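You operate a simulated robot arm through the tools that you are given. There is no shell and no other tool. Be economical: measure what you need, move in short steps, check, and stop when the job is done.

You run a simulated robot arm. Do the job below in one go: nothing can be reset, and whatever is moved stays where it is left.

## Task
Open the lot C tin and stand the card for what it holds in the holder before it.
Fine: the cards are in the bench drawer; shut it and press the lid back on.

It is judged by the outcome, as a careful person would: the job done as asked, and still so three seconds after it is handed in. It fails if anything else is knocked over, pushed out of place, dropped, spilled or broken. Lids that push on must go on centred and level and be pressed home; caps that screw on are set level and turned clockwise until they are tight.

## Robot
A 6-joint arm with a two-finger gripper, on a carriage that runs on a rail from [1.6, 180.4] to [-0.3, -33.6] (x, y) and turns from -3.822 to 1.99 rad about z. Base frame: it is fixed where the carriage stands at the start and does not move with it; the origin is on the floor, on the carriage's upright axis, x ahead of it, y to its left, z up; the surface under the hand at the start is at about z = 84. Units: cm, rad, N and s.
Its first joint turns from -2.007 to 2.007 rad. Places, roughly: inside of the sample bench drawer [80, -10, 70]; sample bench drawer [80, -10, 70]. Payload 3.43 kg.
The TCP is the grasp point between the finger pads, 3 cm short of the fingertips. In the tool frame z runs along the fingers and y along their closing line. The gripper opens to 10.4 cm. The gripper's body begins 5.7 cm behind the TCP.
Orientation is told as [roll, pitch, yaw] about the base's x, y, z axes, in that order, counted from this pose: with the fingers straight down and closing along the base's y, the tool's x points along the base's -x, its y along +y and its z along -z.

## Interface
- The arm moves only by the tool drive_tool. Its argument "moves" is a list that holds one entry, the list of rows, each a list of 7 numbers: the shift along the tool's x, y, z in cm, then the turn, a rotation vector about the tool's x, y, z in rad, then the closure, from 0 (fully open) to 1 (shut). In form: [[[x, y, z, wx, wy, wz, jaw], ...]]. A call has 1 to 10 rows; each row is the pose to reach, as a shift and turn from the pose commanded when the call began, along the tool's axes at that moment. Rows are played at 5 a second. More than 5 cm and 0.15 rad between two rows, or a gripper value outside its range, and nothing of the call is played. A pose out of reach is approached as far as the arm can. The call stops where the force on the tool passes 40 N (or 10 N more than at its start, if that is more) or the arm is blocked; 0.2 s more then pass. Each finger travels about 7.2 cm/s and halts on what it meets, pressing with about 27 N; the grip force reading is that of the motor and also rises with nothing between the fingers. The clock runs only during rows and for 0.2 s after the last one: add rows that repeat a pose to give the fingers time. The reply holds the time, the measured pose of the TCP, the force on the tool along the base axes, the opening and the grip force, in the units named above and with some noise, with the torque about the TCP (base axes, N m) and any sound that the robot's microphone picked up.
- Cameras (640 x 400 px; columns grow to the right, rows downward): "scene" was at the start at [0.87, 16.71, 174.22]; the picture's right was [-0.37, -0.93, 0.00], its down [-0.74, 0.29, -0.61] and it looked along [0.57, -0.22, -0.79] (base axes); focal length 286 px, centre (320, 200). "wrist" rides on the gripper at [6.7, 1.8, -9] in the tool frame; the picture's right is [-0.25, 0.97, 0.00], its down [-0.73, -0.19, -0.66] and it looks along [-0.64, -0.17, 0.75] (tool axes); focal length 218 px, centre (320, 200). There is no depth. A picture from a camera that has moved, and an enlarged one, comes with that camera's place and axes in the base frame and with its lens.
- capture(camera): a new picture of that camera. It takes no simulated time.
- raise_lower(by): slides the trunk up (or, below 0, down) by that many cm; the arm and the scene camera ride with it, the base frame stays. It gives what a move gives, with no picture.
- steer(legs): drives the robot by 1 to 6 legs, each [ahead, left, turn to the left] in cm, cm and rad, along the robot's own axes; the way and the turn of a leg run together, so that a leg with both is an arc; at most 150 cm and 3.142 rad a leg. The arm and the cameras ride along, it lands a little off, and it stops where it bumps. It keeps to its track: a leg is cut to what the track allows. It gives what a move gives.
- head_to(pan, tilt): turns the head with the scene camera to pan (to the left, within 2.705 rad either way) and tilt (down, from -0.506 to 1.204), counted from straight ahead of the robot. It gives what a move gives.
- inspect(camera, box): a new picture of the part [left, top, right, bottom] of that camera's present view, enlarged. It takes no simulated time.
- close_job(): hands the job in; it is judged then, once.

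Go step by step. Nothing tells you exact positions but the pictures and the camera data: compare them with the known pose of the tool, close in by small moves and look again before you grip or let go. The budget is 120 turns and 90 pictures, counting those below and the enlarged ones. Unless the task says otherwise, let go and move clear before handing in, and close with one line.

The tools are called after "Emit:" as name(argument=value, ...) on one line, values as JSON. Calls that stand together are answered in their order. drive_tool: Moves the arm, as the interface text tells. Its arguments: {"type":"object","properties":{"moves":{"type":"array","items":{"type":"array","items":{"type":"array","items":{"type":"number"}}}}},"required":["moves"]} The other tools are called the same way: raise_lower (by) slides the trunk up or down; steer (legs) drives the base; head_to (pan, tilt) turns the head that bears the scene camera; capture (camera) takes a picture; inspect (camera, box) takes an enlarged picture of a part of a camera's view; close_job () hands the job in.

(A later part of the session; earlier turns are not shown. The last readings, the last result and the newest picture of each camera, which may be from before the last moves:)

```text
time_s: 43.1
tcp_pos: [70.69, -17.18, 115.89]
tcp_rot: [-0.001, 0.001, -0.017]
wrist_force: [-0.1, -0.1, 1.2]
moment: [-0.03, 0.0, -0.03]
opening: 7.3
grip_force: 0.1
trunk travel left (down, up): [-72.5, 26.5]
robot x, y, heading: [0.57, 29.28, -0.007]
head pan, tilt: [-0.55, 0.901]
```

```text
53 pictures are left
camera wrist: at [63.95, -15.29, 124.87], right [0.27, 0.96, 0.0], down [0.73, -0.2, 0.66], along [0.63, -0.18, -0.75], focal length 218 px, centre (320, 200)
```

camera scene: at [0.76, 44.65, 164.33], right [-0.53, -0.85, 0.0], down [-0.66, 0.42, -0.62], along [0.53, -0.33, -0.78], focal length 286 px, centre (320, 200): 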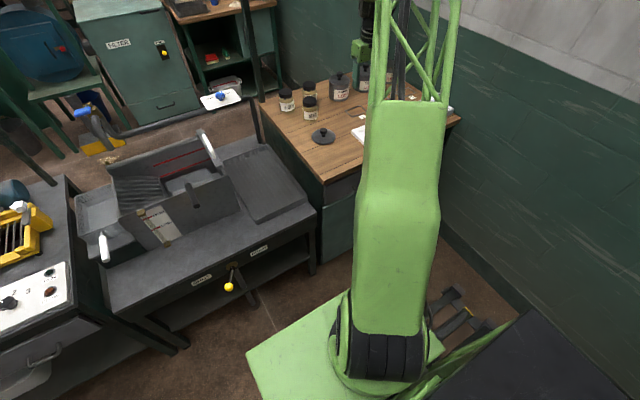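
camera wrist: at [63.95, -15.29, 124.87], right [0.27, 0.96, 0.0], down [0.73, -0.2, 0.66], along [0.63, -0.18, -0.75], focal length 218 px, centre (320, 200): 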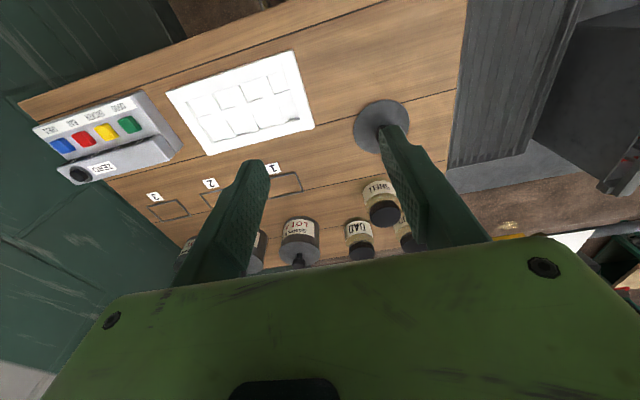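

I draw the hand back in front of the bench to see the drawer front and its handle.

Emit:
drive_tool(moves=[[[4.5, 0, 0, 0, 0, 0, 0.3], [9, 0, 0, 0, 0, 0, 0.3], [13.5, 0, 0, 0, 0, 0, 0.3], [18, 0, 0, 0, 0, 0, 0.3], [22.5, 0, 0, 0, 0, 0, 0.3], [27, 0, 0, 0, 0, 0, 0.3], [27, 0, 0, 0, 0, 0, 0.3]]])

Emit:
capture(camera="wrist")

```text
time_s: 44.7
tcp_pos: [43.3, -16.73, 116.0]
tcp_rot: [-0.002, -0.002, -0.022]
wrist_force: [0.4, -0.8, 0.0]
moment: [-0.01, -0.04, 0.03]
opening: 7.29
grip_force: 0.1
trunk travel left (down, up): [-72.5, 26.5]
robot x, y, heading: [0.36, 29.04, -0.011]
head pan, tilt: [-0.55, 0.901]
```

```text
52 pictures are left
camera wrist: at [36.58, -14.78, 124.99], right [0.27, 0.96, 0.0], down [0.72, -0.21, 0.66], along [0.63, -0.18, -0.75], focal length 218 px, centre (320, 200)
```

wrist: 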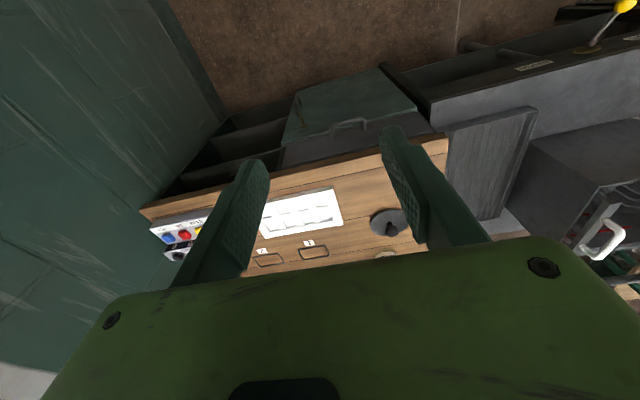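

Emit:
inspect(camera="wrist", box=[250, 60, 450, 190])

```text
3.08 times, centred on (350, 125) of wrist
camera zoom: at [36.58, -14.78, 124.99], right [0.27, 0.96, 0.0], down [0.72, -0.21, 0.66], along [0.63, -0.18, -0.75], focal length 672 px, centre (228, 431)
```

zoom: 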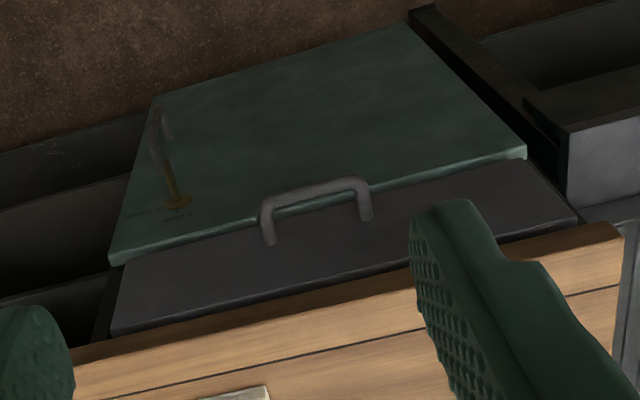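

The handle bar is at about (58.7, -14, 71.5), standing ~3 cm off the drawer front at x≈62. I drive a bit further left, then turn the tool so the fingers can point forward and close above and below the bar.

Emit:
steer(legs=[[0, 15, 0]])

Emit:
drive_tool(moves=[[[0, -2, 0, 0, 0, 0.15, 0.3], [0, -4, 0, 0, 0, 0.3, 0.3], [0, -6, 0, 0, 0, 0.45, 0.3], [0, -8, 0, 0, 0, 0.6, 0.3], [0, -10, 0, 0, 0, 0.75, 0.3], [0, -12, 0, 0, 0, 0.9, 0.3], [0, -13, 0, 0, 0, 1.05, 0.3], [0, -13, 0, 0, 0, 1.2, 0.3], [0, -13, 0, 0, 0, 1.35, 0.3], [0, -13, 0, 0, 0, 1.5, 0.3]]])

```text
time_s: 46.1
tcp_pos: [43.67, -1.7, 115.7]
tcp_rot: [0.0, -0.002, -0.019]
wrist_force: [0.4, -0.9, 0.8]
moment: [-0.04, 0.02, 0.02]
opening: 7.27
grip_force: 0.1
trunk travel left (down, up): [-72.5, 26.5]
robot x, y, heading: [0.43, 44.43, -0.014]
head pan, tilt: [-0.55, 0.901]
```

```text
time_s: 48.3
tcp_pos: [43.39, -14.81, 115.9]
tcp_rot: [0.0, 0.0, -1.525]
wrist_force: [-0.2, 0.3, -0.8]
moment: [-0.04, 0.01, 0.02]
opening: 7.26
grip_force: 0.2
trunk travel left (down, up): [-72.5, 26.5]
robot x, y, heading: [0.24, 44.23, -0.01]
head pan, tilt: [-0.55, 0.901]
```

Emit:
drive_tool(moves=[[[0, 0, 0, 0, 0, 0.046, 0.3]]])

Emit:
drive_tool(moves=[[[0, 0, 0, -0.14, 0, 0, 0.3], [0, 0, 0, -0.28, 0, 0, 0.3], [0, 0, 0, -0.42, 0, 0, 0.3], [0, 0, 0, -0.56, 0, 0, 0.3], [0, 0, 0, -0.7, 0, 0, 0.3], [0, 0, 0, -0.84, 0, 0, 0.3], [0, 0, 0, -0.98, 0, 0, 0.3], [0, 0, 0, -1.12, 0, 0, 0.3], [0, 0, 0, -1.2, 0, 0, 0.3], [0, 0, 0, -1.2, 0, 0, 0.3]]])

Emit:
raise_lower(by=-30)

Emit:
capture(camera="scene")

Emit:
capture(camera="wrist")

```text
time_s: 48.7
tcp_pos: [43.34, -14.6, 115.84]
tcp_rot: [0.0, 0.0, -1.563]
wrist_force: [-0.1, -0.2, -0.4]
moment: [0.01, -0.03, -0.03]
opening: 7.29
grip_force: 0.0
trunk travel left (down, up): [-72.5, 26.5]
robot x, y, heading: [0.5, 43.92, -0.007]
head pan, tilt: [-0.55, 0.901]
```

```text
time_s: 50.9
tcp_pos: [43.31, -14.67, 115.98]
tcp_rot: [1.202, 0.001, -1.564]
wrist_force: [0.0, 0.5, 0.5]
moment: [0.0, -0.05, -0.01]
opening: 7.27
grip_force: 0.1
trunk travel left (down, up): [-72.5, 26.5]
robot x, y, heading: [0.68, 44.28, -0.013]
head pan, tilt: [-0.55, 0.901]
```

```text
time_s: 53.9
tcp_pos: [43.28, -14.66, 85.8]
tcp_rot: [1.201, -0.001, -1.567]
wrist_force: [-0.8, 0.9, -0.3]
moment: [-0.03, -0.02, 0.01]
opening: 7.29
grip_force: 0.1
trunk travel left (down, up): [-42.5, 56.5]
robot x, y, heading: [0.36, 44.02, -0.012]
head pan, tilt: [-0.55, 0.901]
```

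```text
50 pictures are left
camera scene: at [0.91, 59.63, 134.31], right [-0.53, -0.85, 0.0], down [-0.66, 0.42, -0.62], along [0.53, -0.33, -0.78], focal length 286 px, centre (320, 200)
```

scene: 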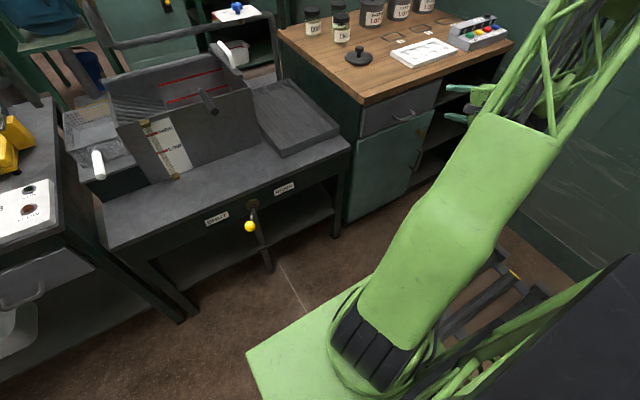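

```text
49 pictures are left
camera wrist: at [35.62, -7.93, 90.81], right [0.35, -0.25, 0.9], down [-0.68, -0.73, 0.06], along [0.65, -0.63, -0.43], focal length 218 px, centre (320, 200)
```

wrist: 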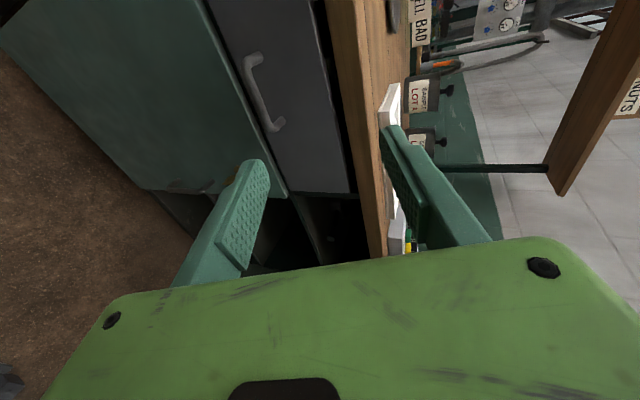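

The drawer handle is visible in both views; I zoom to triangulate it.

Emit:
inspect(camera="scene", box=[340, 70, 500, 170])

Emit:
inspect(camera="wrist", box=[200, 20, 360, 200])

```text
4.00 times, centred on (420, 120) of scene
camera zoom: at [0.91, 59.63, 134.31], right [-0.53, -0.85, 0.0], down [-0.66, 0.42, -0.62], along [0.53, -0.33, -0.78], focal length 1143 px, centre (-80, 520)
```

zoom: 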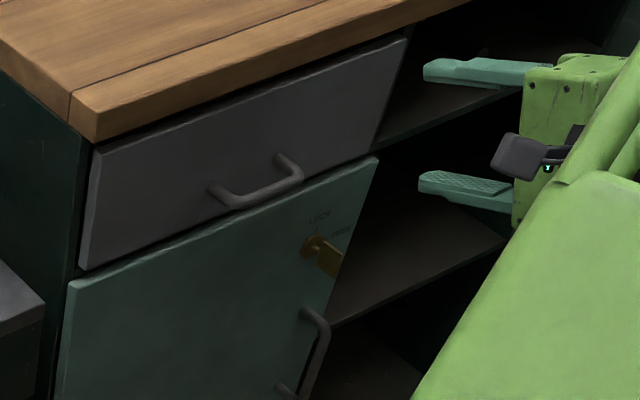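

```text
2.22 times, centred on (280, 110) of wrist
camera zoom: at [35.62, -7.93, 90.81], right [0.35, -0.25, 0.9], down [-0.68, -0.73, 0.06], along [0.65, -0.63, -0.43], focal length 485 px, centre (409, 400)
```

zoom: 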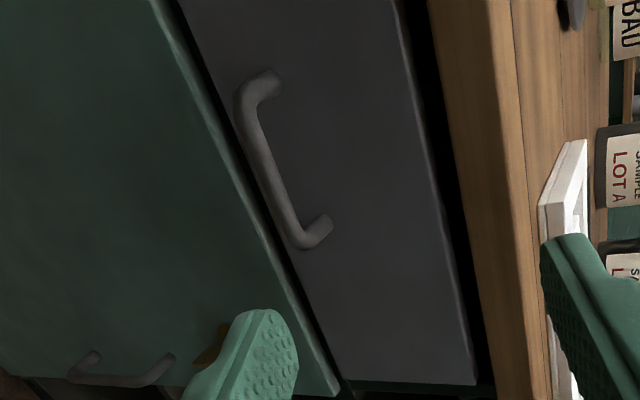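

Handle bar: (58.7, -13.2, 71.8). I lower level with it, then go forward with fingers 4 cm open.

Emit:
raise_lower(by=-13.3)

Emit:
drive_tool(moves=[[[0.4, 1.3, 3.4, 0, 0, 0, 0.6], [0.8, 2.6, 6.8, 0, 0, 0, 0.6], [1.2, 3.7, 9.5, 0, 0, 0, 0.6], [1.4, 4.3, 11.1, 0, 0, 0, 0.6], [1.4, 4.3, 11.1, 0, 0, 0, 0.6]]])

Emit:
capture(camera="wrist")

Emit:
inspect(camera="scene", box=[320, 40, 480, 180])

```text
time_s: 55.5
tcp_pos: [43.27, -14.72, 72.54]
tcp_rot: [1.201, -0.001, -1.565]
wrist_force: [-0.4, 1.0, -0.1]
moment: [0.02, -0.04, 0.01]
opening: 7.26
grip_force: 0.0
trunk travel left (down, up): [-29.2, 69.8]
robot x, y, heading: [0.34, 44.09, -0.009]
head pan, tilt: [-0.55, 0.901]
```

```text
time_s: 56.7
tcp_pos: [55.85, -12.9, 72.3]
tcp_rot: [1.188, -0.007, -1.567]
wrist_force: [1.0, 0.0, 0.1]
moment: [-0.01, -0.05, 0.02]
opening: 4.16
grip_force: 0.1
trunk travel left (down, up): [-29.2, 69.8]
robot x, y, heading: [0.35, 43.96, -0.011]
head pan, tilt: [-0.55, 0.901]
```

```text
46 pictures are left
camera wrist: at [48.3, -6.14, 77.27], right [0.36, -0.25, 0.9], down [-0.68, -0.73, 0.07], along [0.64, -0.64, -0.43], focal length 218 px, centre (320, 200)
```

wrist: 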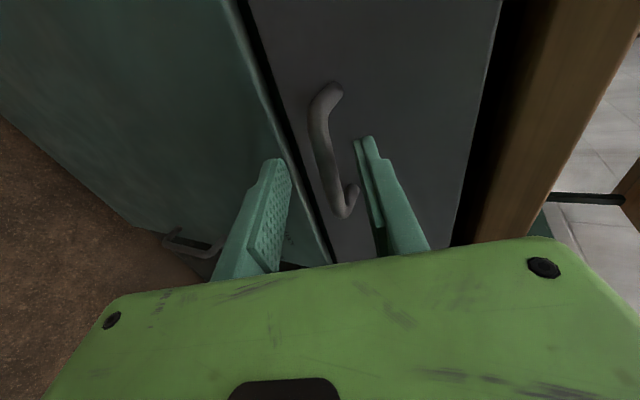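

```text
2.86 times, centred on (400, 110) of scene
camera zoom: at [2.21, 60.34, 120.84], right [-0.53, -0.85, 0.01], down [-0.67, 0.41, -0.62], along [0.52, -0.34, -0.79], focal length 816 px, centre (91, 457)
```

zoom: 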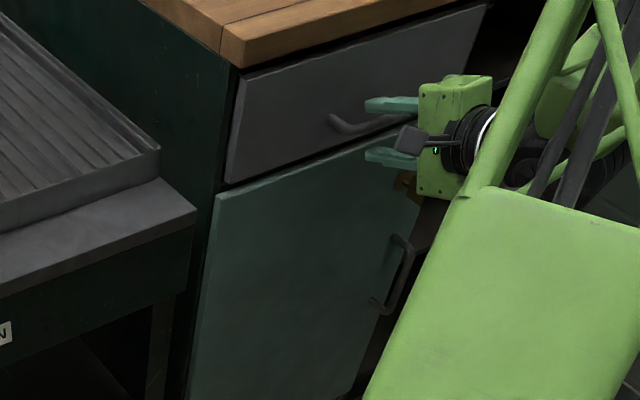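

Fingers straddle the bar. I go 1.3 cm further and close.

Emit:
drive_tool(moves=[[[0.3, 0.25, 0.6, 0, 0, 0, 0.6], [0.5, 0.5, 1.3, 0, 0, 0, 0.6], [0.5, 0.5, 1.3, 0, 0, 0, 0.8], [0.5, 0.5, 1.3, 0, 0, 0, 1], [0.5, 0.5, 1.3, 0, 0, 0, 1], [0.5, 0.5, 1.3, 0, 0, 0, 1]]])

Emit:
capture(camera="wrist")

```text
time_s: 58.1
tcp_pos: [57.38, -12.27, 72.08]
tcp_rot: [1.185, -0.004, -1.566]
wrist_force: [-5.5, 7.4, -38.5]
moment: [0.22, 0.51, -0.93]
opening: 1.14
grip_force: 44.9
trunk travel left (down, up): [-29.2, 69.8]
robot x, y, heading: [0.54, 44.57, -0.009]
head pan, tilt: [-0.55, 0.901]
```

```text
44 pictures are left
camera wrist: at [49.74, -5.61, 77.11], right [0.36, -0.25, 0.9], down [-0.68, -0.73, 0.07], along [0.64, -0.63, -0.43], focal length 218 px, centre (320, 200)
```

wrist: 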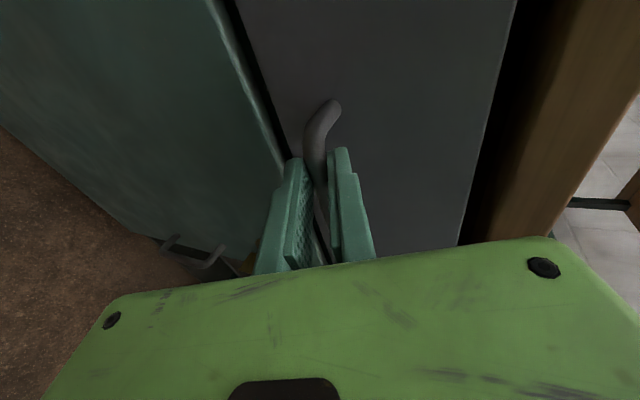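

The bar is gripped. I relieve the vertical strain, then pull toward -x.

Emit:
drive_tool(moves=[[[0, -0.25, 0.1, 0, 0, 0, 1], [0, -0.46, 0.18, 0, 0, 0, 1], [0, -0.83, -0.75, 0, 0, 0, 1], [0, -1.2, -1.7, 0, 0, 0, 1]]])

```text
time_s: 58.9
tcp_pos: [56.76, -12.41, 72.09]
tcp_rot: [1.195, -0.009, -1.562]
wrist_force: [-1.8, 11.0, 0.3]
moment: [1.18, -0.04, 0.48]
opening: 1.17
grip_force: 45.0
trunk travel left (down, up): [-29.2, 69.8]
robot x, y, heading: [0.39, 44.23, -0.014]
head pan, tilt: [-0.55, 0.901]
stopped in row 4: the force on the tool passed its limit at 53 N (the readings are from after the stop); the commanded pose is now the measured one
```

The vertical strain is gone; I pull more gently in small steps.

Emit:
drive_tool(moves=[[[0, -0.1, -0.28, 0, 0, 0, 1], [0, -0.2, -0.56, 0, 0, 0, 1], [0, -0.3, -0.84, 0, 0, 0, 1], [0, -0.4, -1.1, 0, 0, 0, 1], [0, -0.5, -1.4, 0, 0, 0, 1], [0, -0.6, -1.7, 0, 0, 0, 1], [0, -0.7, -2, 0, 0, 0, 1]]])

Emit:
capture(camera="wrist")

```text
time_s: 60.0
tcp_pos: [55.52, -12.34, 71.93]
tcp_rot: [1.197, -0.004, -1.559]
wrist_force: [-0.6, 6.9, 0.4]
moment: [0.93, 0.01, 0.26]
opening: 1.17
grip_force: 44.7
trunk travel left (down, up): [-29.2, 69.8]
robot x, y, heading: [0.57, 44.13, -0.005]
head pan, tilt: [-0.55, 0.901]
stopped in row 5: the force on the tool passed its limit at 42 N (the readings are from after the stop); the commanded pose is now the measured one
```

```text
43 pictures are left
camera wrist: at [47.8, -5.71, 76.98], right [0.36, -0.24, 0.9], down [-0.67, -0.74, 0.07], along [0.65, -0.63, -0.43], focal length 218 px, centre (320, 200)
```

wrist: 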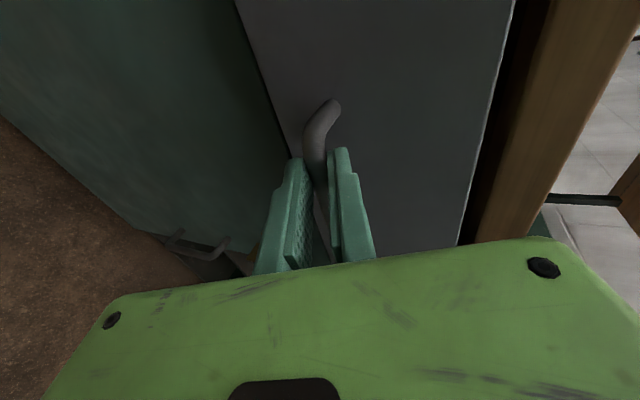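

The drawer is moving out (~1.8 cm) but stiffly. I continue slower.

Emit:
drive_tool(moves=[[[0, -0.05, -0.14, 0, 0, 0, 1], [0, -0.1, -0.28, 0, 0, 0, 1], [0, -0.15, -0.42, 0, 0, 0, 1], [0, -0.2, -0.56, 0, 0, 0, 1], [0, -0.25, -0.7, 0, 0, 0, 1], [0, -0.3, -0.84, 0, 0, 0, 1], [0, -0.35, -0.98, 0, 0, 0, 1], [0, -0.4, -1.12, 0, 0, 0, 1], [0, -0.45, -1.26, 0, 0, 0, 1], [0, -0.5, -1.4, 0, 0, 0, 1]]])

```text
time_s: 61.7
tcp_pos: [54.52, -12.35, 71.98]
tcp_rot: [1.2, -0.002, -1.556]
wrist_force: [-0.9, 3.5, 5.6]
moment: [0.87, -0.04, 0.28]
opening: 1.18
grip_force: 45.1
trunk travel left (down, up): [-29.2, 69.8]
robot x, y, heading: [0.37, 44.41, -0.002]
head pan, tilt: [-0.55, 0.901]
stopped in row 8: the force on the tool passed its limit at 41 N (the readings are from after the stop); the commanded pose is now the measured one
```

It advances about 1 cm per call before the force limit; I repeat such pulls in a batch.

Emit:
drive_tool(moves=[[[0, -0.18, -0.47, 0, 0, 0, 1], [0, -0.36, -0.93, 0, 0, 0, 1], [0, -0.54, -1.4, 0, 0, 0, 1], [0, -0.72, -1.86, 0, 0, 0, 1]]])

Emit:
drive_tool(moves=[[[0, -0.3, -0.8, 0, 0, 0, 1], [0, -0.6, -1.6, 0, 0, 0, 1], [0, -0.9, -2.4, 0, 0, 0, 1]]])

Emit:
drive_tool(moves=[[[0, -0.5, -1.4, 0, 0, 0, 1], [0, -1.0, -2.8, 0, 0, 0, 1]]])

Emit:
drive_tool(moves=[[[0, -1.0, -2.8, 0, 0, 0, 1], [0, -1.0, -2.8, 0, 0, 0, 1]]])

Emit:
capture(camera="scene")

```text
time_s: 62.5
tcp_pos: [53.19, -12.44, 72.0]
tcp_rot: [1.2, -0.001, -1.552]
wrist_force: [0.2, 0.9, 6.7]
moment: [0.79, -0.06, 0.1]
opening: 1.12
grip_force: 45.4
trunk travel left (down, up): [-29.2, 69.8]
robot x, y, heading: [0.3, 44.11, -0.001]
head pan, tilt: [-0.55, 0.901]
stopped in row 4: the force on the tool passed its limit at 44 N (the readings are from after the stop); the commanded pose is now the measured one
```

```text
time_s: 63.3
tcp_pos: [50.6, -12.41, 72.02]
tcp_rot: [1.202, 0.0, -1.551]
wrist_force: [0.6, 5.5, -10.4]
moment: [0.87, 0.15, 0.61]
opening: 1.16
grip_force: 45.0
trunk travel left (down, up): [-29.2, 69.8]
robot x, y, heading: [0.19, 44.05, -0.007]
head pan, tilt: [-0.55, 0.901]
```

```text
time_s: 64.0
tcp_pos: [47.39, -12.4, 71.97]
tcp_rot: [1.203, 0.001, -1.552]
wrist_force: [0.6, -5.8, -9.2]
moment: [0.55, 0.11, -0.01]
opening: 1.17
grip_force: 45.4
trunk travel left (down, up): [-29.2, 69.8]
robot x, y, heading: [0.71, 44.31, -0.007]
head pan, tilt: [-0.55, 0.901]
stopped in row 2: the force on the tool passed its limit at 44 N (the readings are from after the stop); the commanded pose is now the measured one
```

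```text
time_s: 64.4
tcp_pos: [44.54, -12.43, 71.96]
tcp_rot: [1.2, 0.002, -1.555]
wrist_force: [1.2, -5.5, -22.2]
moment: [0.07, 0.28, -0.85]
opening: 1.15
grip_force: 44.6
trunk travel left (down, up): [-29.2, 69.8]
robot x, y, heading: [0.49, 44.23, -0.011]
head pan, tilt: [-0.55, 0.901]
stopped in row 2: the force on the tool passed its limit at 49 N (the readings are from after the stop); the commanded pose is now the measured one
```

```text
42 pictures are left
camera scene: at [0.98, 59.65, 120.97], right [-0.53, -0.85, 0.0], down [-0.67, 0.41, -0.62], along [0.53, -0.33, -0.78], focal length 286 px, centre (320, 200)
```

scene: 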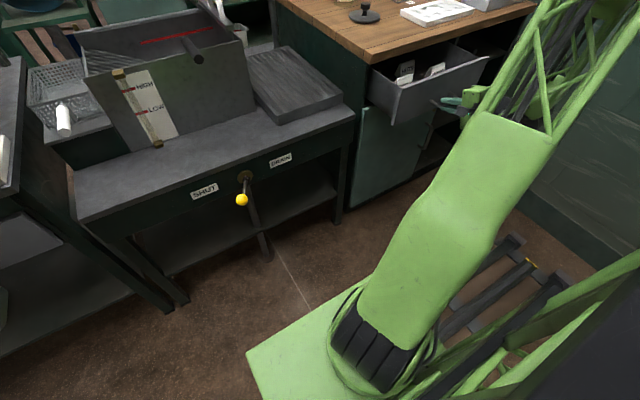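

Larger steps work: the drawer is ~12.8 cm open and cards are visible inside. I zoom in.

Emit:
inspect(camera="scene", box=[360, 20, 500, 130])

```text
3.64 times, centred on (430, 75) of scene
camera zoom: at [0.98, 59.65, 120.97], right [-0.53, -0.85, 0.0], down [-0.67, 0.41, -0.62], along [0.53, -0.33, -0.78], focal length 1039 px, centre (-80, 654)
```

zoom: 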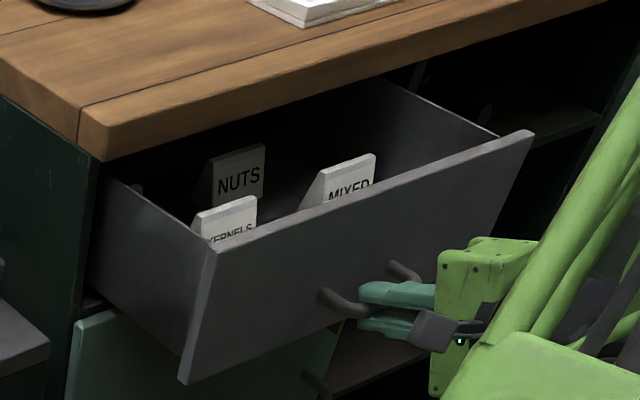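

Cards KERNELS, MIXED and NUTS (perhaps more) stand in the drawer. I pull out about 10 cm more.

Emit:
drive_tool(moves=[[[0, -0.9, -2.4, 0, 0, 0, 1], [0, -0.9, -2.4, 0, 0, 0, 1]]])

Emit:
drive_tool(moves=[[[0, -0.9, -2.4, 0, 0, 0, 1], [0, -0.9, -2.4, 0, 0, 0, 1]]])

Emit:
drive_tool(moves=[[[0, -0.9, -2.4, 0, 0, 0, 1], [0, -0.9, -2.4, 0, 0, 0, 1]]])

Emit:
drive_tool(moves=[[[0, -0.7, -1.9, 0, 0, 0, 1], [0, -0.7, -1.9, 0, 0, 0, 1]]])

Emit:
inspect(camera="scene", box=[340, 20, 520, 150])

```text
time_s: 65.0
tcp_pos: [42.03, -12.38, 72.04]
tcp_rot: [1.197, 0.006, -1.552]
wrist_force: [-1.2, -3.1, -17.4]
moment: [0.28, 0.2, -0.17]
opening: 1.16
grip_force: 45.1
trunk travel left (down, up): [-29.2, 69.8]
robot x, y, heading: [0.33, 44.3, -0.005]
head pan, tilt: [-0.55, 0.901]
stopped in row 2: the force on the tool passed its limit at 42 N (the readings are from after the stop); the commanded pose is now the measured one
```

```text
time_s: 65.6
tcp_pos: [39.48, -12.23, 72.02]
tcp_rot: [1.199, 0.005, -1.549]
wrist_force: [0.7, 12.7, -24.1]
moment: [0.38, 0.31, -0.35]
opening: 1.16
grip_force: 45.3
trunk travel left (down, up): [-29.2, 69.8]
robot x, y, heading: [0.56, 44.25, -0.008]
head pan, tilt: [-0.55, 0.901]
```

```text
time_s: 66.0
tcp_pos: [37.81, -12.28, 72.01]
tcp_rot: [1.198, 0.006, -1.548]
wrist_force: [1.7, 1.1, -13.7]
moment: [-0.23, 0.2, -1.35]
opening: 1.14
grip_force: 45.2
trunk travel left (down, up): [-29.2, 69.8]
robot x, y, heading: [0.13, 44.15, -0.011]
head pan, tilt: [-0.55, 0.901]
stopped in row 1: the force on the tool passed its limit at 44 N (the readings are from after the stop); the commanded pose is now the measured one
```

```text
time_s: 66.6
tcp_pos: [35.89, -12.28, 72.03]
tcp_rot: [1.199, 0.008, -1.547]
wrist_force: [1.1, 16.6, -19.8]
moment: [0.23, 0.25, -0.34]
opening: 1.14
grip_force: 45.2
trunk travel left (down, up): [-29.2, 69.8]
robot x, y, heading: [0.46, 43.94, -0.005]
head pan, tilt: [-0.55, 0.901]
```

```text
3.08 times, centred on (430, 85) of scene
camera zoom: at [0.84, 59.78, 121.0], right [-0.53, -0.85, 0.0], down [-0.67, 0.41, -0.62], along [0.53, -0.33, -0.78], focal length 879 px, centre (-18, 554)
```

zoom: 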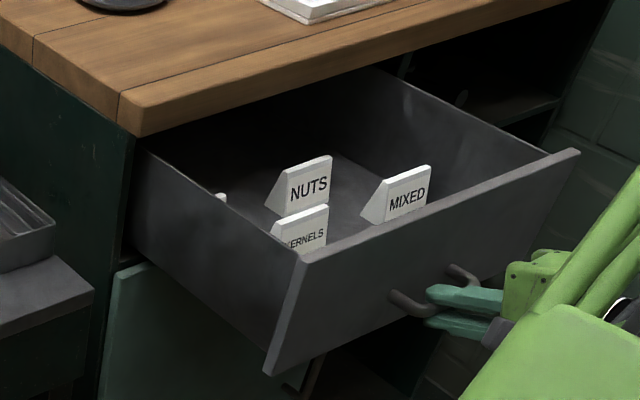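

The drawer is ~21.5 cm open, and NUTS is now clear of the bench top. I release the handle and back off, then rise.

Emit:
drive_tool(moves=[[[0, 0, 0, 0, 0, 0, 0.8], [0, 0, 0, 0, 0, 0, 0.6], [0, 0, 0, 0, 0, 0, 0.6], [0, 0, 0, 0, 0, 0, 0.6], [0, -0.7, -1.9, 0, 0, 0, 0.6], [0, -1.4, -3.8, 0, 0, 0, 0.6], [0, -2.2, -5.6, 0, 0, 0, 0.6], [0, -2.2, -5.6, 0, 0, 0, 0.6]]])

Emit:
raise_lower(by=36)

Emit:
drive_tool(moves=[[[0, 0, 0, 0.14, 0, 0, 0.3], [0, 0, 0, 0.28, 0, 0, 0.3], [0, 0, 0, 0.42, 0, 0, 0.3], [0, 0, 0, 0.56, 0, 0, 0.3], [0, 0, 0, 0.7, 0, 0, 0.3], [0, 0, 0, 0.84, 0, 0, 0.3], [0, 0, 0, 0.98, 0, 0, 0.3], [0, 0, 0, 1.12, 0, 0, 0.3], [0, 0, 0, 1.2, 0, 0, 0.3], [0, 0, 0, 1.2, 0, 0, 0.3]]])

Emit:
capture(camera="scene")

```text
time_s: 68.4
tcp_pos: [29.58, -12.61, 71.92]
tcp_rot: [1.198, 0.005, -1.548]
wrist_force: [0.4, 0.3, -0.1]
moment: [-0.02, 0.03, 0.04]
opening: 4.14
grip_force: 0.1
trunk travel left (down, up): [-29.2, 69.8]
robot x, y, heading: [0.23, 44.58, -0.005]
head pan, tilt: [-0.55, 0.901]
```

```text
time_s: 71.9
tcp_pos: [29.67, -12.58, 108.02]
tcp_rot: [1.2, 0.005, -1.548]
wrist_force: [-0.2, -0.7, 0.1]
moment: [0.0, 0.0, 0.02]
opening: 4.16
grip_force: 0.1
trunk travel left (down, up): [-65.2, 33.8]
robot x, y, heading: [0.31, 44.44, -0.003]
head pan, tilt: [-0.55, 0.901]
```

```text
time_s: 74.1
tcp_pos: [29.73, -12.48, 107.96]
tcp_rot: [-0.001, 0.006, -1.548]
wrist_force: [-0.2, -0.8, 0.0]
moment: [-0.02, 0.04, 0.02]
opening: 7.27
grip_force: 0.1
trunk travel left (down, up): [-65.2, 33.8]
robot x, y, heading: [0.57, 44.0, -0.008]
head pan, tilt: [-0.55, 0.901]
```

```text
39 pictures are left
camera scene: at [0.84, 59.78, 157.01], right [-0.53, -0.85, 0.0], down [-0.67, 0.41, -0.62], along [0.53, -0.33, -0.78], focal length 286 px, centre (320, 200)
```

scene: 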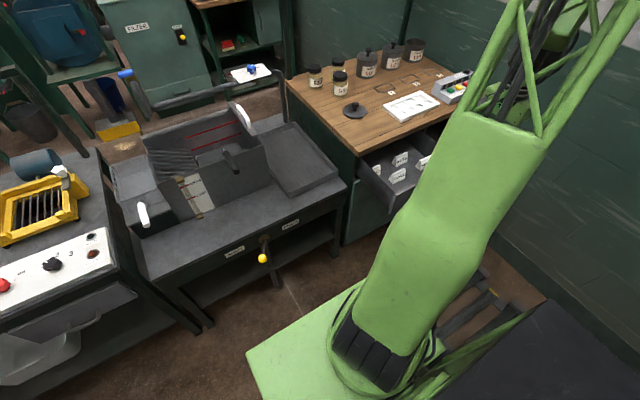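

Emit:
inspect(camera="scene", box=[350, 135, 450, 215])

Emit:
inspect(camera="scene", box=[290, 30, 480, 140])

```text
5.00 times, centred on (400, 175) of scene
camera zoom: at [0.84, 59.78, 157.01], right [-0.53, -0.85, 0.0], down [-0.67, 0.41, -0.62], along [0.53, -0.33, -0.78], focal length 1428 px, centre (-80, 325)
```

zoom: 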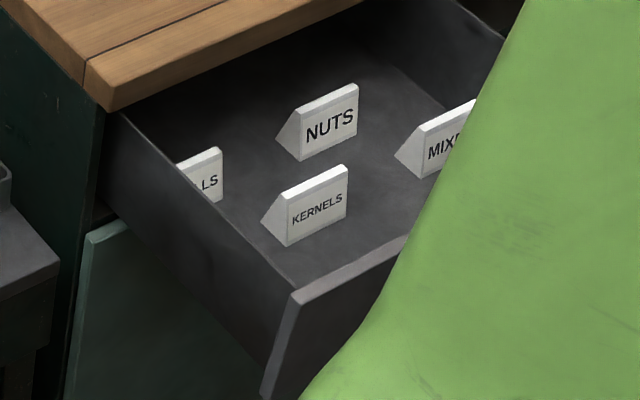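

```text
3.37 times, centred on (385, 85) of scene
camera zoom: at [0.84, 59.78, 157.01], right [-0.53, -0.85, 0.0], down [-0.67, 0.41, -0.62], along [0.53, -0.33, -0.78], focal length 962 px, centre (101, 587)
```

zoom: 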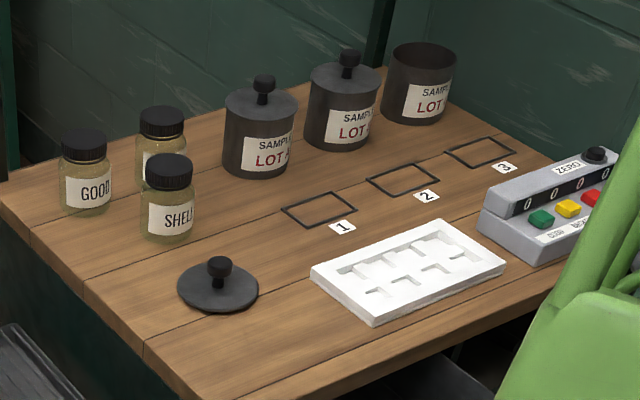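

Cards stand as wedges facing the front; NUTS is at about (59, -18, 72). I turn the tool back (fingers closing along y) and look down into the drawer.

Emit:
drive_tool(moves=[[[0, 1.5, 0, 0, 0, -0.15, 0.3], [0, 3, 0, 0, 0, -0.3, 0.3], [0, 4.5, 0, 0, 0, -0.45, 0.3], [0, 6, 0, 0, 0, -0.6, 0.3], [0, 7.5, 0, 0, 0, -0.75, 0.3], [0, 9, 0, 0, 0, -0.9, 0.3], [-1, 10, 0, 0, 0, -1.05, 0.3], [-2, 10, 0, 0, 0, -1.2, 0.3], [-3, 10, 0, 0, 0, -1.35, 0.3], [-4, 10, 0, 0, 0, -1.5, 0.3]]])

Emit:
drive_tool(moves=[[[0, 0, 0, 0, 0, -0.048, 0.3], [0, 0, 0, 0, 0, -0.048, 0.3]]])

Emit:
capture(camera="wrist")

```text
time_s: 76.3
tcp_pos: [39.77, -16.29, 108.09]
tcp_rot: [0.005, 0.0, -0.047]
wrist_force: [-0.6, -0.8, -0.1]
moment: [-0.03, 0.0, -0.02]
opening: 7.27
grip_force: 0.0
trunk travel left (down, up): [-65.2, 33.8]
robot x, y, heading: [0.69, 44.17, -0.002]
head pan, tilt: [-0.55, 0.901]
```

```text
time_s: 76.9
tcp_pos: [39.78, -16.19, 108.0]
tcp_rot: [0.005, 0.001, -0.001]
wrist_force: [-0.1, 0.2, 0.0]
moment: [-0.01, -0.03, 0.0]
opening: 7.28
grip_force: 0.0
trunk travel left (down, up): [-65.2, 33.8]
robot x, y, heading: [0.32, 44.08, -0.01]
head pan, tilt: [-0.55, 0.901]
```

```text
36 pictures are left
camera wrist: at [33.08, -14.5, 117.09], right [0.25, 0.97, 0.01], down [0.73, -0.19, 0.66], along [0.64, -0.16, -0.76], focal length 218 px, centre (320, 200)
```

wrist: 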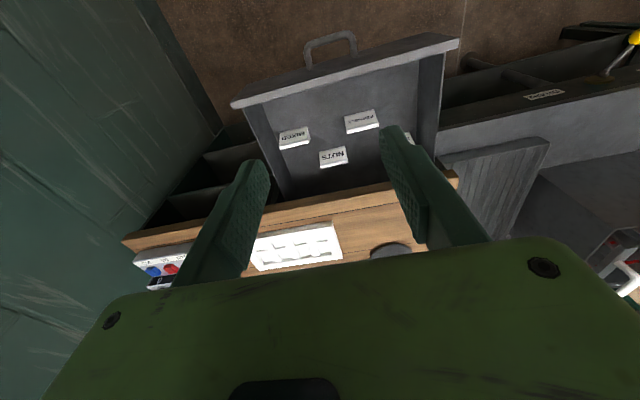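

Emit:
drive_tool(moves=[[[-3, -0.5, 2.7, 0, 0, 0, 0.2], [-6, -0.9, 5.5, 0, 0, 0, 0.2], [-9, -1.4, 8.2, 0, 0, 0, 0.2], [-12, -1.8, 11, 0, 0, 0, 0.2], [-12, -1.8, 11, 0, 0, 0, 0.2]]])

Emit:
capture(camera="wrist")

Emit:
inspect(camera="wrist", box=[240, 20, 420, 180])

```text
time_s: 78.1
tcp_pos: [51.81, -17.91, 96.61]
tcp_rot: [0.005, 0.0, 0.001]
wrist_force: [0.3, -0.7, 0.3]
moment: [-0.02, 0.0, -0.03]
opening: 8.33
grip_force: 0.1
trunk travel left (down, up): [-65.2, 33.8]
robot x, y, heading: [0.59, 44.08, -0.005]
head pan, tilt: [-0.55, 0.901]
```

```text
35 pictures are left
camera wrist: at [45.15, -16.2, 105.66], right [0.25, 0.97, 0.01], down [0.73, -0.19, 0.66], along [0.64, -0.16, -0.76], focal length 218 px, centre (320, 200)
```

wrist: 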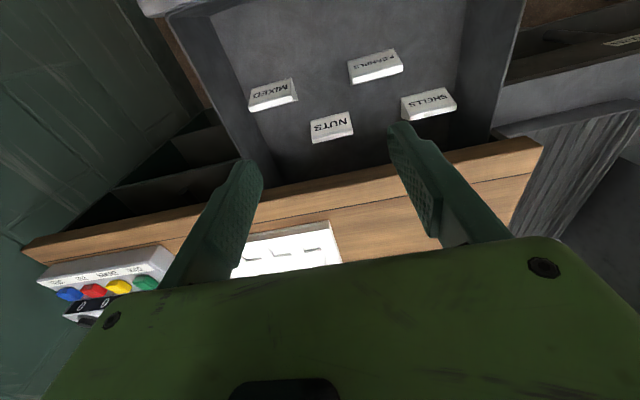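

```text
2.50 times, centred on (330, 100) of wrist
camera zoom: at [45.15, -16.2, 105.66], right [0.25, 0.97, 0.01], down [0.73, -0.19, 0.66], along [0.64, -0.16, -0.76], focal length 546 px, centre (295, 450)
```

zoom: 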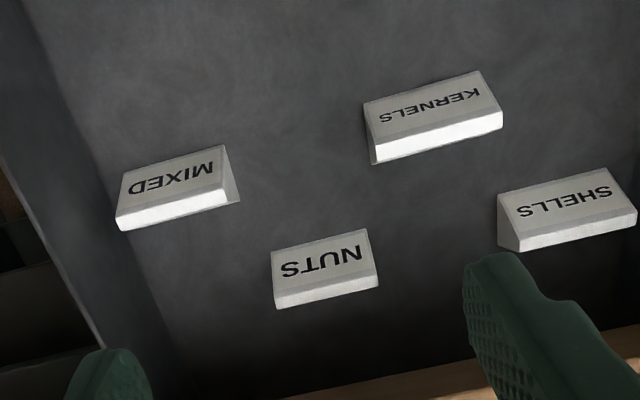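

NUTS card: about x 58.3–61.5, y -17.7, z 70–74.3, 6.3 cm wide. I tilt 0.4 rad to stay clear of the bench edge and go down into the drawer just in front of it.

Emit:
drive_tool(moves=[[[-1.2, 0, 3, 0, -0.1, 0, 0.2], [-2.4, 0.1, 6, 0, -0.2, 0, 0.2], [-3.6, 0.2, 9, 0, -0.3, 0, 0.2], [-4.9, 0.2, 12.6, 0, -0.4, 0, 0.2], [-4.9, 0.2, 12.6, 0, -0.4, 0, 0.2]]])

Emit:
drive_tool(moves=[[[1.2, 0, 2.8, 0, 0, 0, 0.2], [2.4, 0, 5.6, 0, 0, 0, 0.2], [3.3, 0, 7.8, 0, 0, 0, 0.2], [3.3, 0, 7.8, 0, 0, 0, 0.2]]])

Emit:
capture(camera="wrist")

```text
time_s: 79.3
tcp_pos: [56.29, -17.86, 84.04]
tcp_rot: [0.005, -0.4, -0.007]
wrist_force: [0.5, 0.5, 0.5]
moment: [0.02, 0.05, -0.02]
opening: 8.31
grip_force: 0.0
trunk travel left (down, up): [-65.2, 33.8]
robot x, y, heading: [0.67, 44.14, -0.007]
head pan, tilt: [-0.55, 0.901]
```

```text
time_s: 80.3
tcp_pos: [56.6, -17.77, 75.65]
tcp_rot: [0.009, -0.399, -0.003]
wrist_force: [-0.3, -0.3, 0.0]
moment: [0.02, -0.01, 0.04]
opening: 8.34
grip_force: 0.1
trunk travel left (down, up): [-65.2, 33.8]
robot x, y, heading: [0.62, 44.42, -0.004]
head pan, tilt: [-0.55, 0.901]
```

```text
33 pictures are left
camera wrist: at [46.91, -15.95, 81.3], right [0.23, 0.97, 0.1], down [0.42, -0.2, 0.89], along [0.88, -0.16, -0.45], focal length 218 px, centre (320, 200)
```

wrist: 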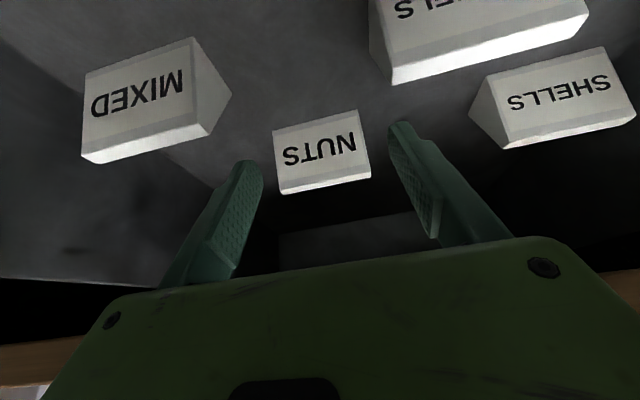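

The card sits centred between the fingers; refined: floor z≈68.6, card at x≈60. I advance onto it and close gently.

Emit:
drive_tool(moves=[[[-0.5, 0, 1.5, 0, 0, 0, 0.2], [-1.0, 0, 3.0, 0, 0, 0, 0.2], [-1.5, 0, 4.4, 0, 0, 0, 0.2], [-1.5, 0, 4.4, 0, 0, 0, 0.2]]])

Emit:
capture(camera="wrist")

```text
time_s: 81.3
tcp_pos: [59.67, -17.7, 72.46]
tcp_rot: [0.004, -0.403, -0.003]
wrist_force: [-1.4, -10.3, 24.4]
moment: [-1.51, -0.08, -0.1]
opening: 8.48
grip_force: 0.9
trunk travel left (down, up): [-65.2, 33.8]
robot x, y, heading: [0.27, 44.56, -0.005]
head pan, tilt: [-0.55, 0.901]
```

```text
32 pictures are left
camera wrist: at [50.0, -15.93, 78.17], right [0.23, 0.97, 0.1], down [0.41, -0.19, 0.89], along [0.88, -0.17, -0.45], focal length 218 px, centre (320, 200)
```

wrist: 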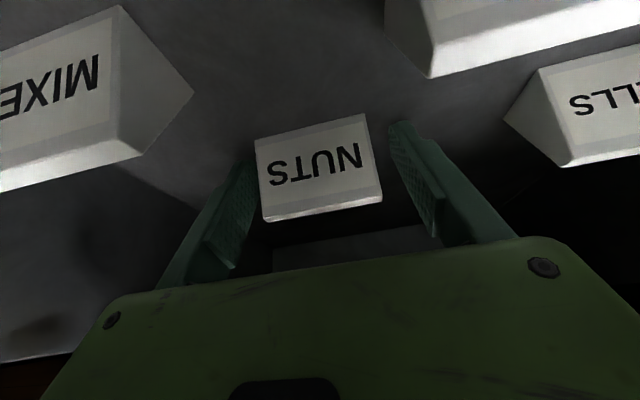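

A fingertip is pressing on something below (24 N). I raise 0.5 cm and recheck.

Emit:
drive_tool(moves=[[[-0.2, 0, -0.46, 0, 0, 0, 0.2], [-0.2, 0, -0.46, 0, 0, 0, 0.2]]])

Emit:
inspect(camera="wrist", box=[200, 80, 450, 260])

```text
time_s: 81.9
tcp_pos: [59.7, -17.53, 72.92]
tcp_rot: [0.007, -0.399, -0.002]
wrist_force: [-0.1, 0.0, -0.3]
moment: [-0.02, 0.0, 0.0]
opening: 8.3
grip_force: 0.1
trunk travel left (down, up): [-65.2, 33.8]
robot x, y, heading: [0.48, 44.51, -0.008]
head pan, tilt: [-0.55, 0.901]
```

```text
2.22 times, centred on (325, 170) of wrist
camera zoom: at [50.09, -15.76, 78.66], right [0.23, 0.97, 0.1], down [0.42, -0.2, 0.89], along [0.88, -0.16, -0.45], focal length 485 px, centre (309, 267)
```

zoom: 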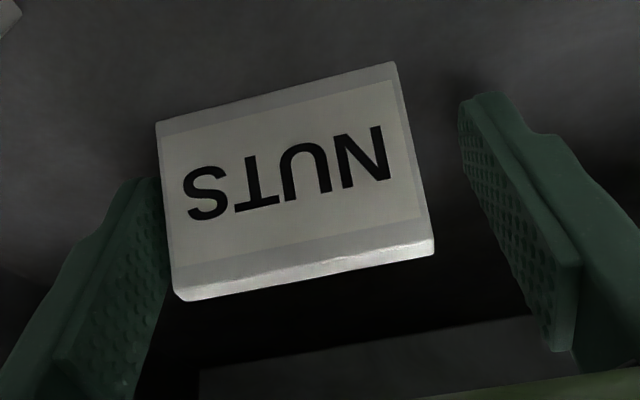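

The card is slightly off to one side; I shift 0.4 cm and close.

Emit:
drive_tool(moves=[[[0, -0.4, 0, 0, 0, 0, 0.2], [0, -0.4, 0, 0, 0, 0, 0.3], [0, -0.4, 0, 0, 0, 0, 0.4], [0, -0.4, 0, 0, 0, 0, 0.5], [0, -0.4, 0, 0, 0, 0, 0.6], [0, -0.4, 0, 0, 0, 0, 0.6]]])

Emit:
inspect(camera="wrist", box=[200, 80, 450, 260])

```text
time_s: 83.3
tcp_pos: [59.59, -18.18, 73.01]
tcp_rot: [0.009, -0.4, -0.004]
wrist_force: [-0.3, -0.1, 0.1]
moment: [-0.04, 0.01, -0.04]
opening: 6.48
grip_force: 26.4
trunk travel left (down, up): [-65.2, 33.8]
robot x, y, heading: [0.71, 44.58, -0.006]
head pan, tilt: [-0.55, 0.901]
```

```text
2.22 times, centred on (325, 170) of wrist
camera zoom: at [50.0, -16.34, 78.67], right [0.23, 0.97, 0.1], down [0.42, -0.2, 0.89], along [0.88, -0.16, -0.45], focal length 485 px, centre (309, 267)
```

zoom: 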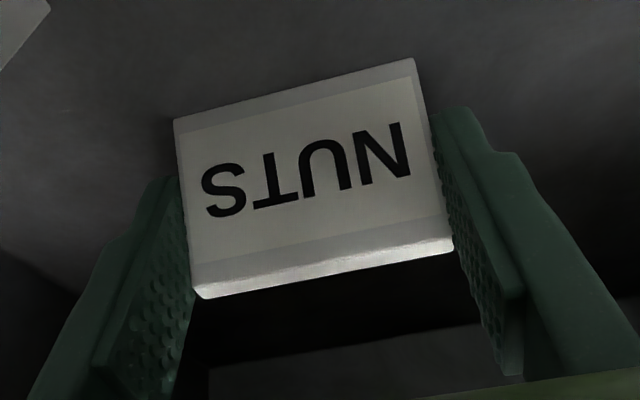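

The NUTS card is held (6.48 cm). I lift a little, draw back from the bench edge, then raise.

Emit:
drive_tool(moves=[[[-0.4, 0, -0.92, 0, 0, 0, 0.7], [1.5, 0, -1.7, 0, 0, 0, 0.7], [3.3, 0, -2.5, 0, 0, 0, 0.7], [3.3, 0, -2.5, 0, 0, 0, 0.7]]])

Emit:
raise_lower(by=33)

Emit:
capture(camera="wrist")

```text
time_s: 84.3
tcp_pos: [55.44, -18.16, 74.06]
tcp_rot: [0.006, -0.399, -0.007]
wrist_force: [-0.1, 0.3, -0.3]
moment: [0.0, -0.02, 0.0]
opening: 6.47
grip_force: 27.2
trunk travel left (down, up): [-65.2, 33.8]
robot x, y, heading: [0.43, 44.5, -0.005]
head pan, tilt: [-0.55, 0.901]
```

```text
time_s: 87.6
tcp_pos: [55.82, -17.97, 106.83]
tcp_rot: [0.007, -0.399, -0.002]
wrist_force: [-0.2, -0.1, 1.3]
moment: [0.01, 0.0, 0.01]
opening: 6.46
grip_force: 27.2
trunk travel left (down, up): [-98.2, 0.8]
robot x, y, heading: [0.16, 44.18, -0.004]
head pan, tilt: [-0.55, 0.901]
```

```text
29 pictures are left
camera wrist: at [46.06, -16.29, 112.49], right [0.23, 0.97, 0.1], down [0.42, -0.2, 0.89], along [0.88, -0.16, -0.45], focal length 218 px, centre (320, 200)
```

wrist: 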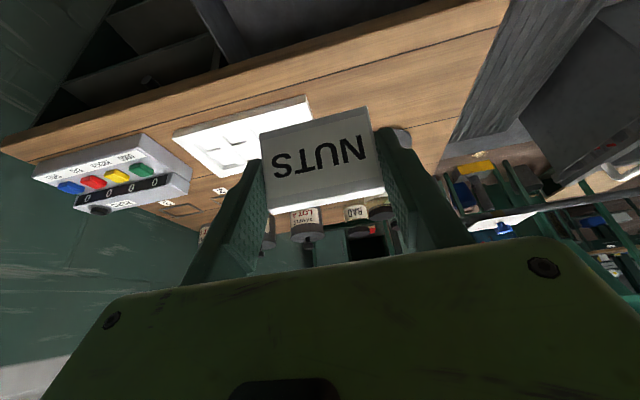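

Card held well and readable. Holder 3 spans about x 88–94, y ≈ -63.4. I drive the carriage back right in stages, keeping the hand clear of wall and tins.

Emit:
steer(legs=[[0, -30, 0]])

Emit:
drive_tool(moves=[[[0, 4, 0, 0, 0, 0, 0.7], [0, 8, 0, 0, 0, 0, 0.7], [0, 12, 0, 0, 0, 0, 0.7], [0, 16, 0, 0, 0, 0, 0.7], [0, 20, 0, 0, 0, 0, 0.7], [0, 24, 0, 0, 0, 0, 0.7], [0, 28, 0, 0, 0, 0, 0.7], [0, 31, 0, 0, 0, 0, 0.7]]])

Emit:
steer(legs=[[0, -46, 0]])

Emit:
head_to(pan=-0.45, tilt=0.75)

Emit:
capture(camera="scene")

```text
time_s: 89.7
tcp_pos: [55.62, -47.76, 107.04]
tcp_rot: [0.007, -0.4, 0.0]
wrist_force: [-0.4, 0.4, -0.5]
moment: [0.03, -0.03, -0.02]
opening: 6.47
grip_force: 27.0
trunk travel left (down, up): [-98.2, 0.8]
robot x, y, heading: [-0.22, 14.2, 0.003]
head pan, tilt: [-0.55, 0.901]
```

```text
time_s: 91.5
tcp_pos: [60.4, -20.35, 111.28]
tcp_rot: [0.077, -0.373, -0.021]
wrist_force: [-0.3, 0.9, 0.4]
moment: [-0.03, 0.02, -0.03]
opening: 6.46
grip_force: 27.5
out of reach, approached as far as the arm can: row 4, 5, 6, 7, 8
trunk travel left (down, up): [-98.2, 0.8]
robot x, y, heading: [-0.1, 13.9, -0.001]
head pan, tilt: [-0.55, 0.901]
```

```text
time_s: 94.3
tcp_pos: [59.87, -65.7, 111.39]
tcp_rot: [0.081, -0.37, -0.029]
wrist_force: [0.1, -0.2, -0.3]
moment: [-0.01, -0.02, -0.03]
opening: 6.48
grip_force: 26.8
trunk travel left (down, up): [-98.2, 0.8]
robot x, y, heading: [-0.28, -30.86, -0.005]
head pan, tilt: [-0.55, 0.901]
```

```text
time_s: 95.0
tcp_pos: [59.81, -65.69, 111.35]
tcp_rot: [0.077, -0.371, -0.028]
wrist_force: [-0.3, -0.2, -0.5]
moment: [0.0, 0.0, -0.03]
opening: 6.48
grip_force: 27.0
trunk travel left (down, up): [-98.2, 0.8]
robot x, y, heading: [-0.19, -31.19, -0.012]
head pan, tilt: [-0.45, 0.75]
```

```text
28 pictures are left
camera scene: at [1.19, -14.96, 191.22], right [-0.44, -0.9, 0.0], down [-0.61, 0.3, -0.73], along [0.66, -0.32, -0.68], focal length 286 px, centre (320, 200)
```

scene: 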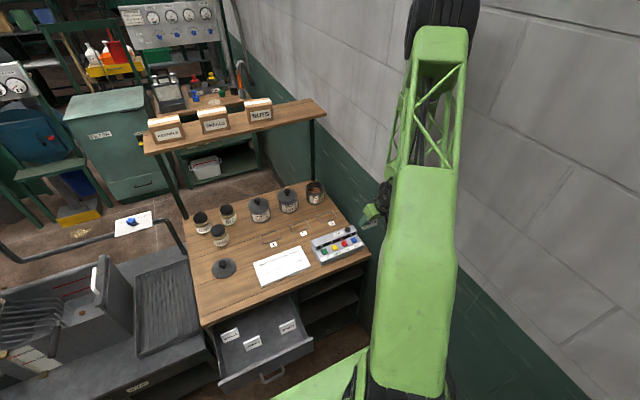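

Clear view now: I check the tin contents and holder 3 with a zoom, before going forward.

Emit:
inspect(camera="scene", box=[240, 165, 380, 275])

Emit:
drive_tool(moves=[[[-4.5, 0, 1.9, 0, 0, 0, 0.7], [-9, 0, 3.8, 0, 0, 0, 0.7], [-13.5, 0, 5.7, 0, 0, 0, 0.7], [-18, 0, 7.6, 0, 0, 0, 0.7], [-22.5, 0, 9.5, 0, 0, 0, 0.7], [-27, 0, 11.4, 0, 0, 0, 0.7], [-27, 0, 11.4, 0, 0, 0, 0.7]]])

Emit:
capture(camera="wrist")

```text
3.64 times, centred on (310, 220) of scene
camera zoom: at [1.19, -14.96, 191.22], right [-0.44, -0.9, 0.0], down [-0.61, 0.3, -0.73], along [0.66, -0.32, -0.68], focal length 1039 px, centre (356, 127)
```

zoom: 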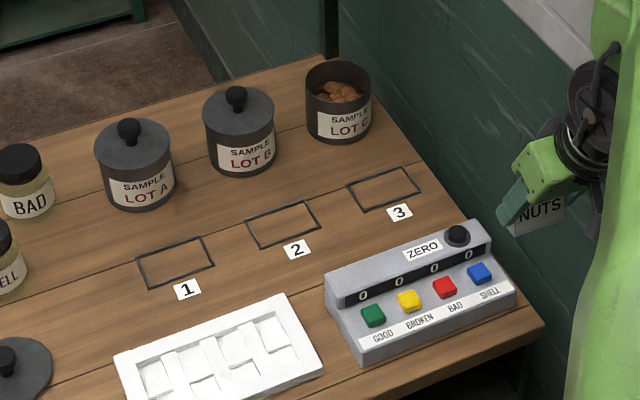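

```text
time_s: 96.6
tcp_pos: [89.25, -65.67, 110.36]
tcp_rot: [0.079, -0.372, -0.027]
wrist_force: [-0.7, 0.9, -0.7]
moment: [-0.01, 0.02, -0.02]
opening: 6.48
grip_force: 27.1
trunk travel left (down, up): [-98.2, 0.8]
robot x, y, heading: [-0.23, -30.4, -0.006]
head pan, tilt: [-0.45, 0.75]
```

```text
26 pictures are left
camera wrist: at [79.77, -64.19, 116.56], right [0.24, 0.96, 0.16], down [0.44, -0.25, 0.86], along [0.87, -0.13, -0.48], focal length 218 px, centre (320, 200)
```

wrist: 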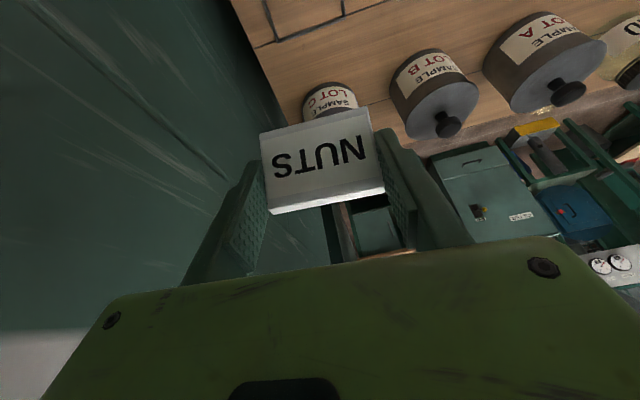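

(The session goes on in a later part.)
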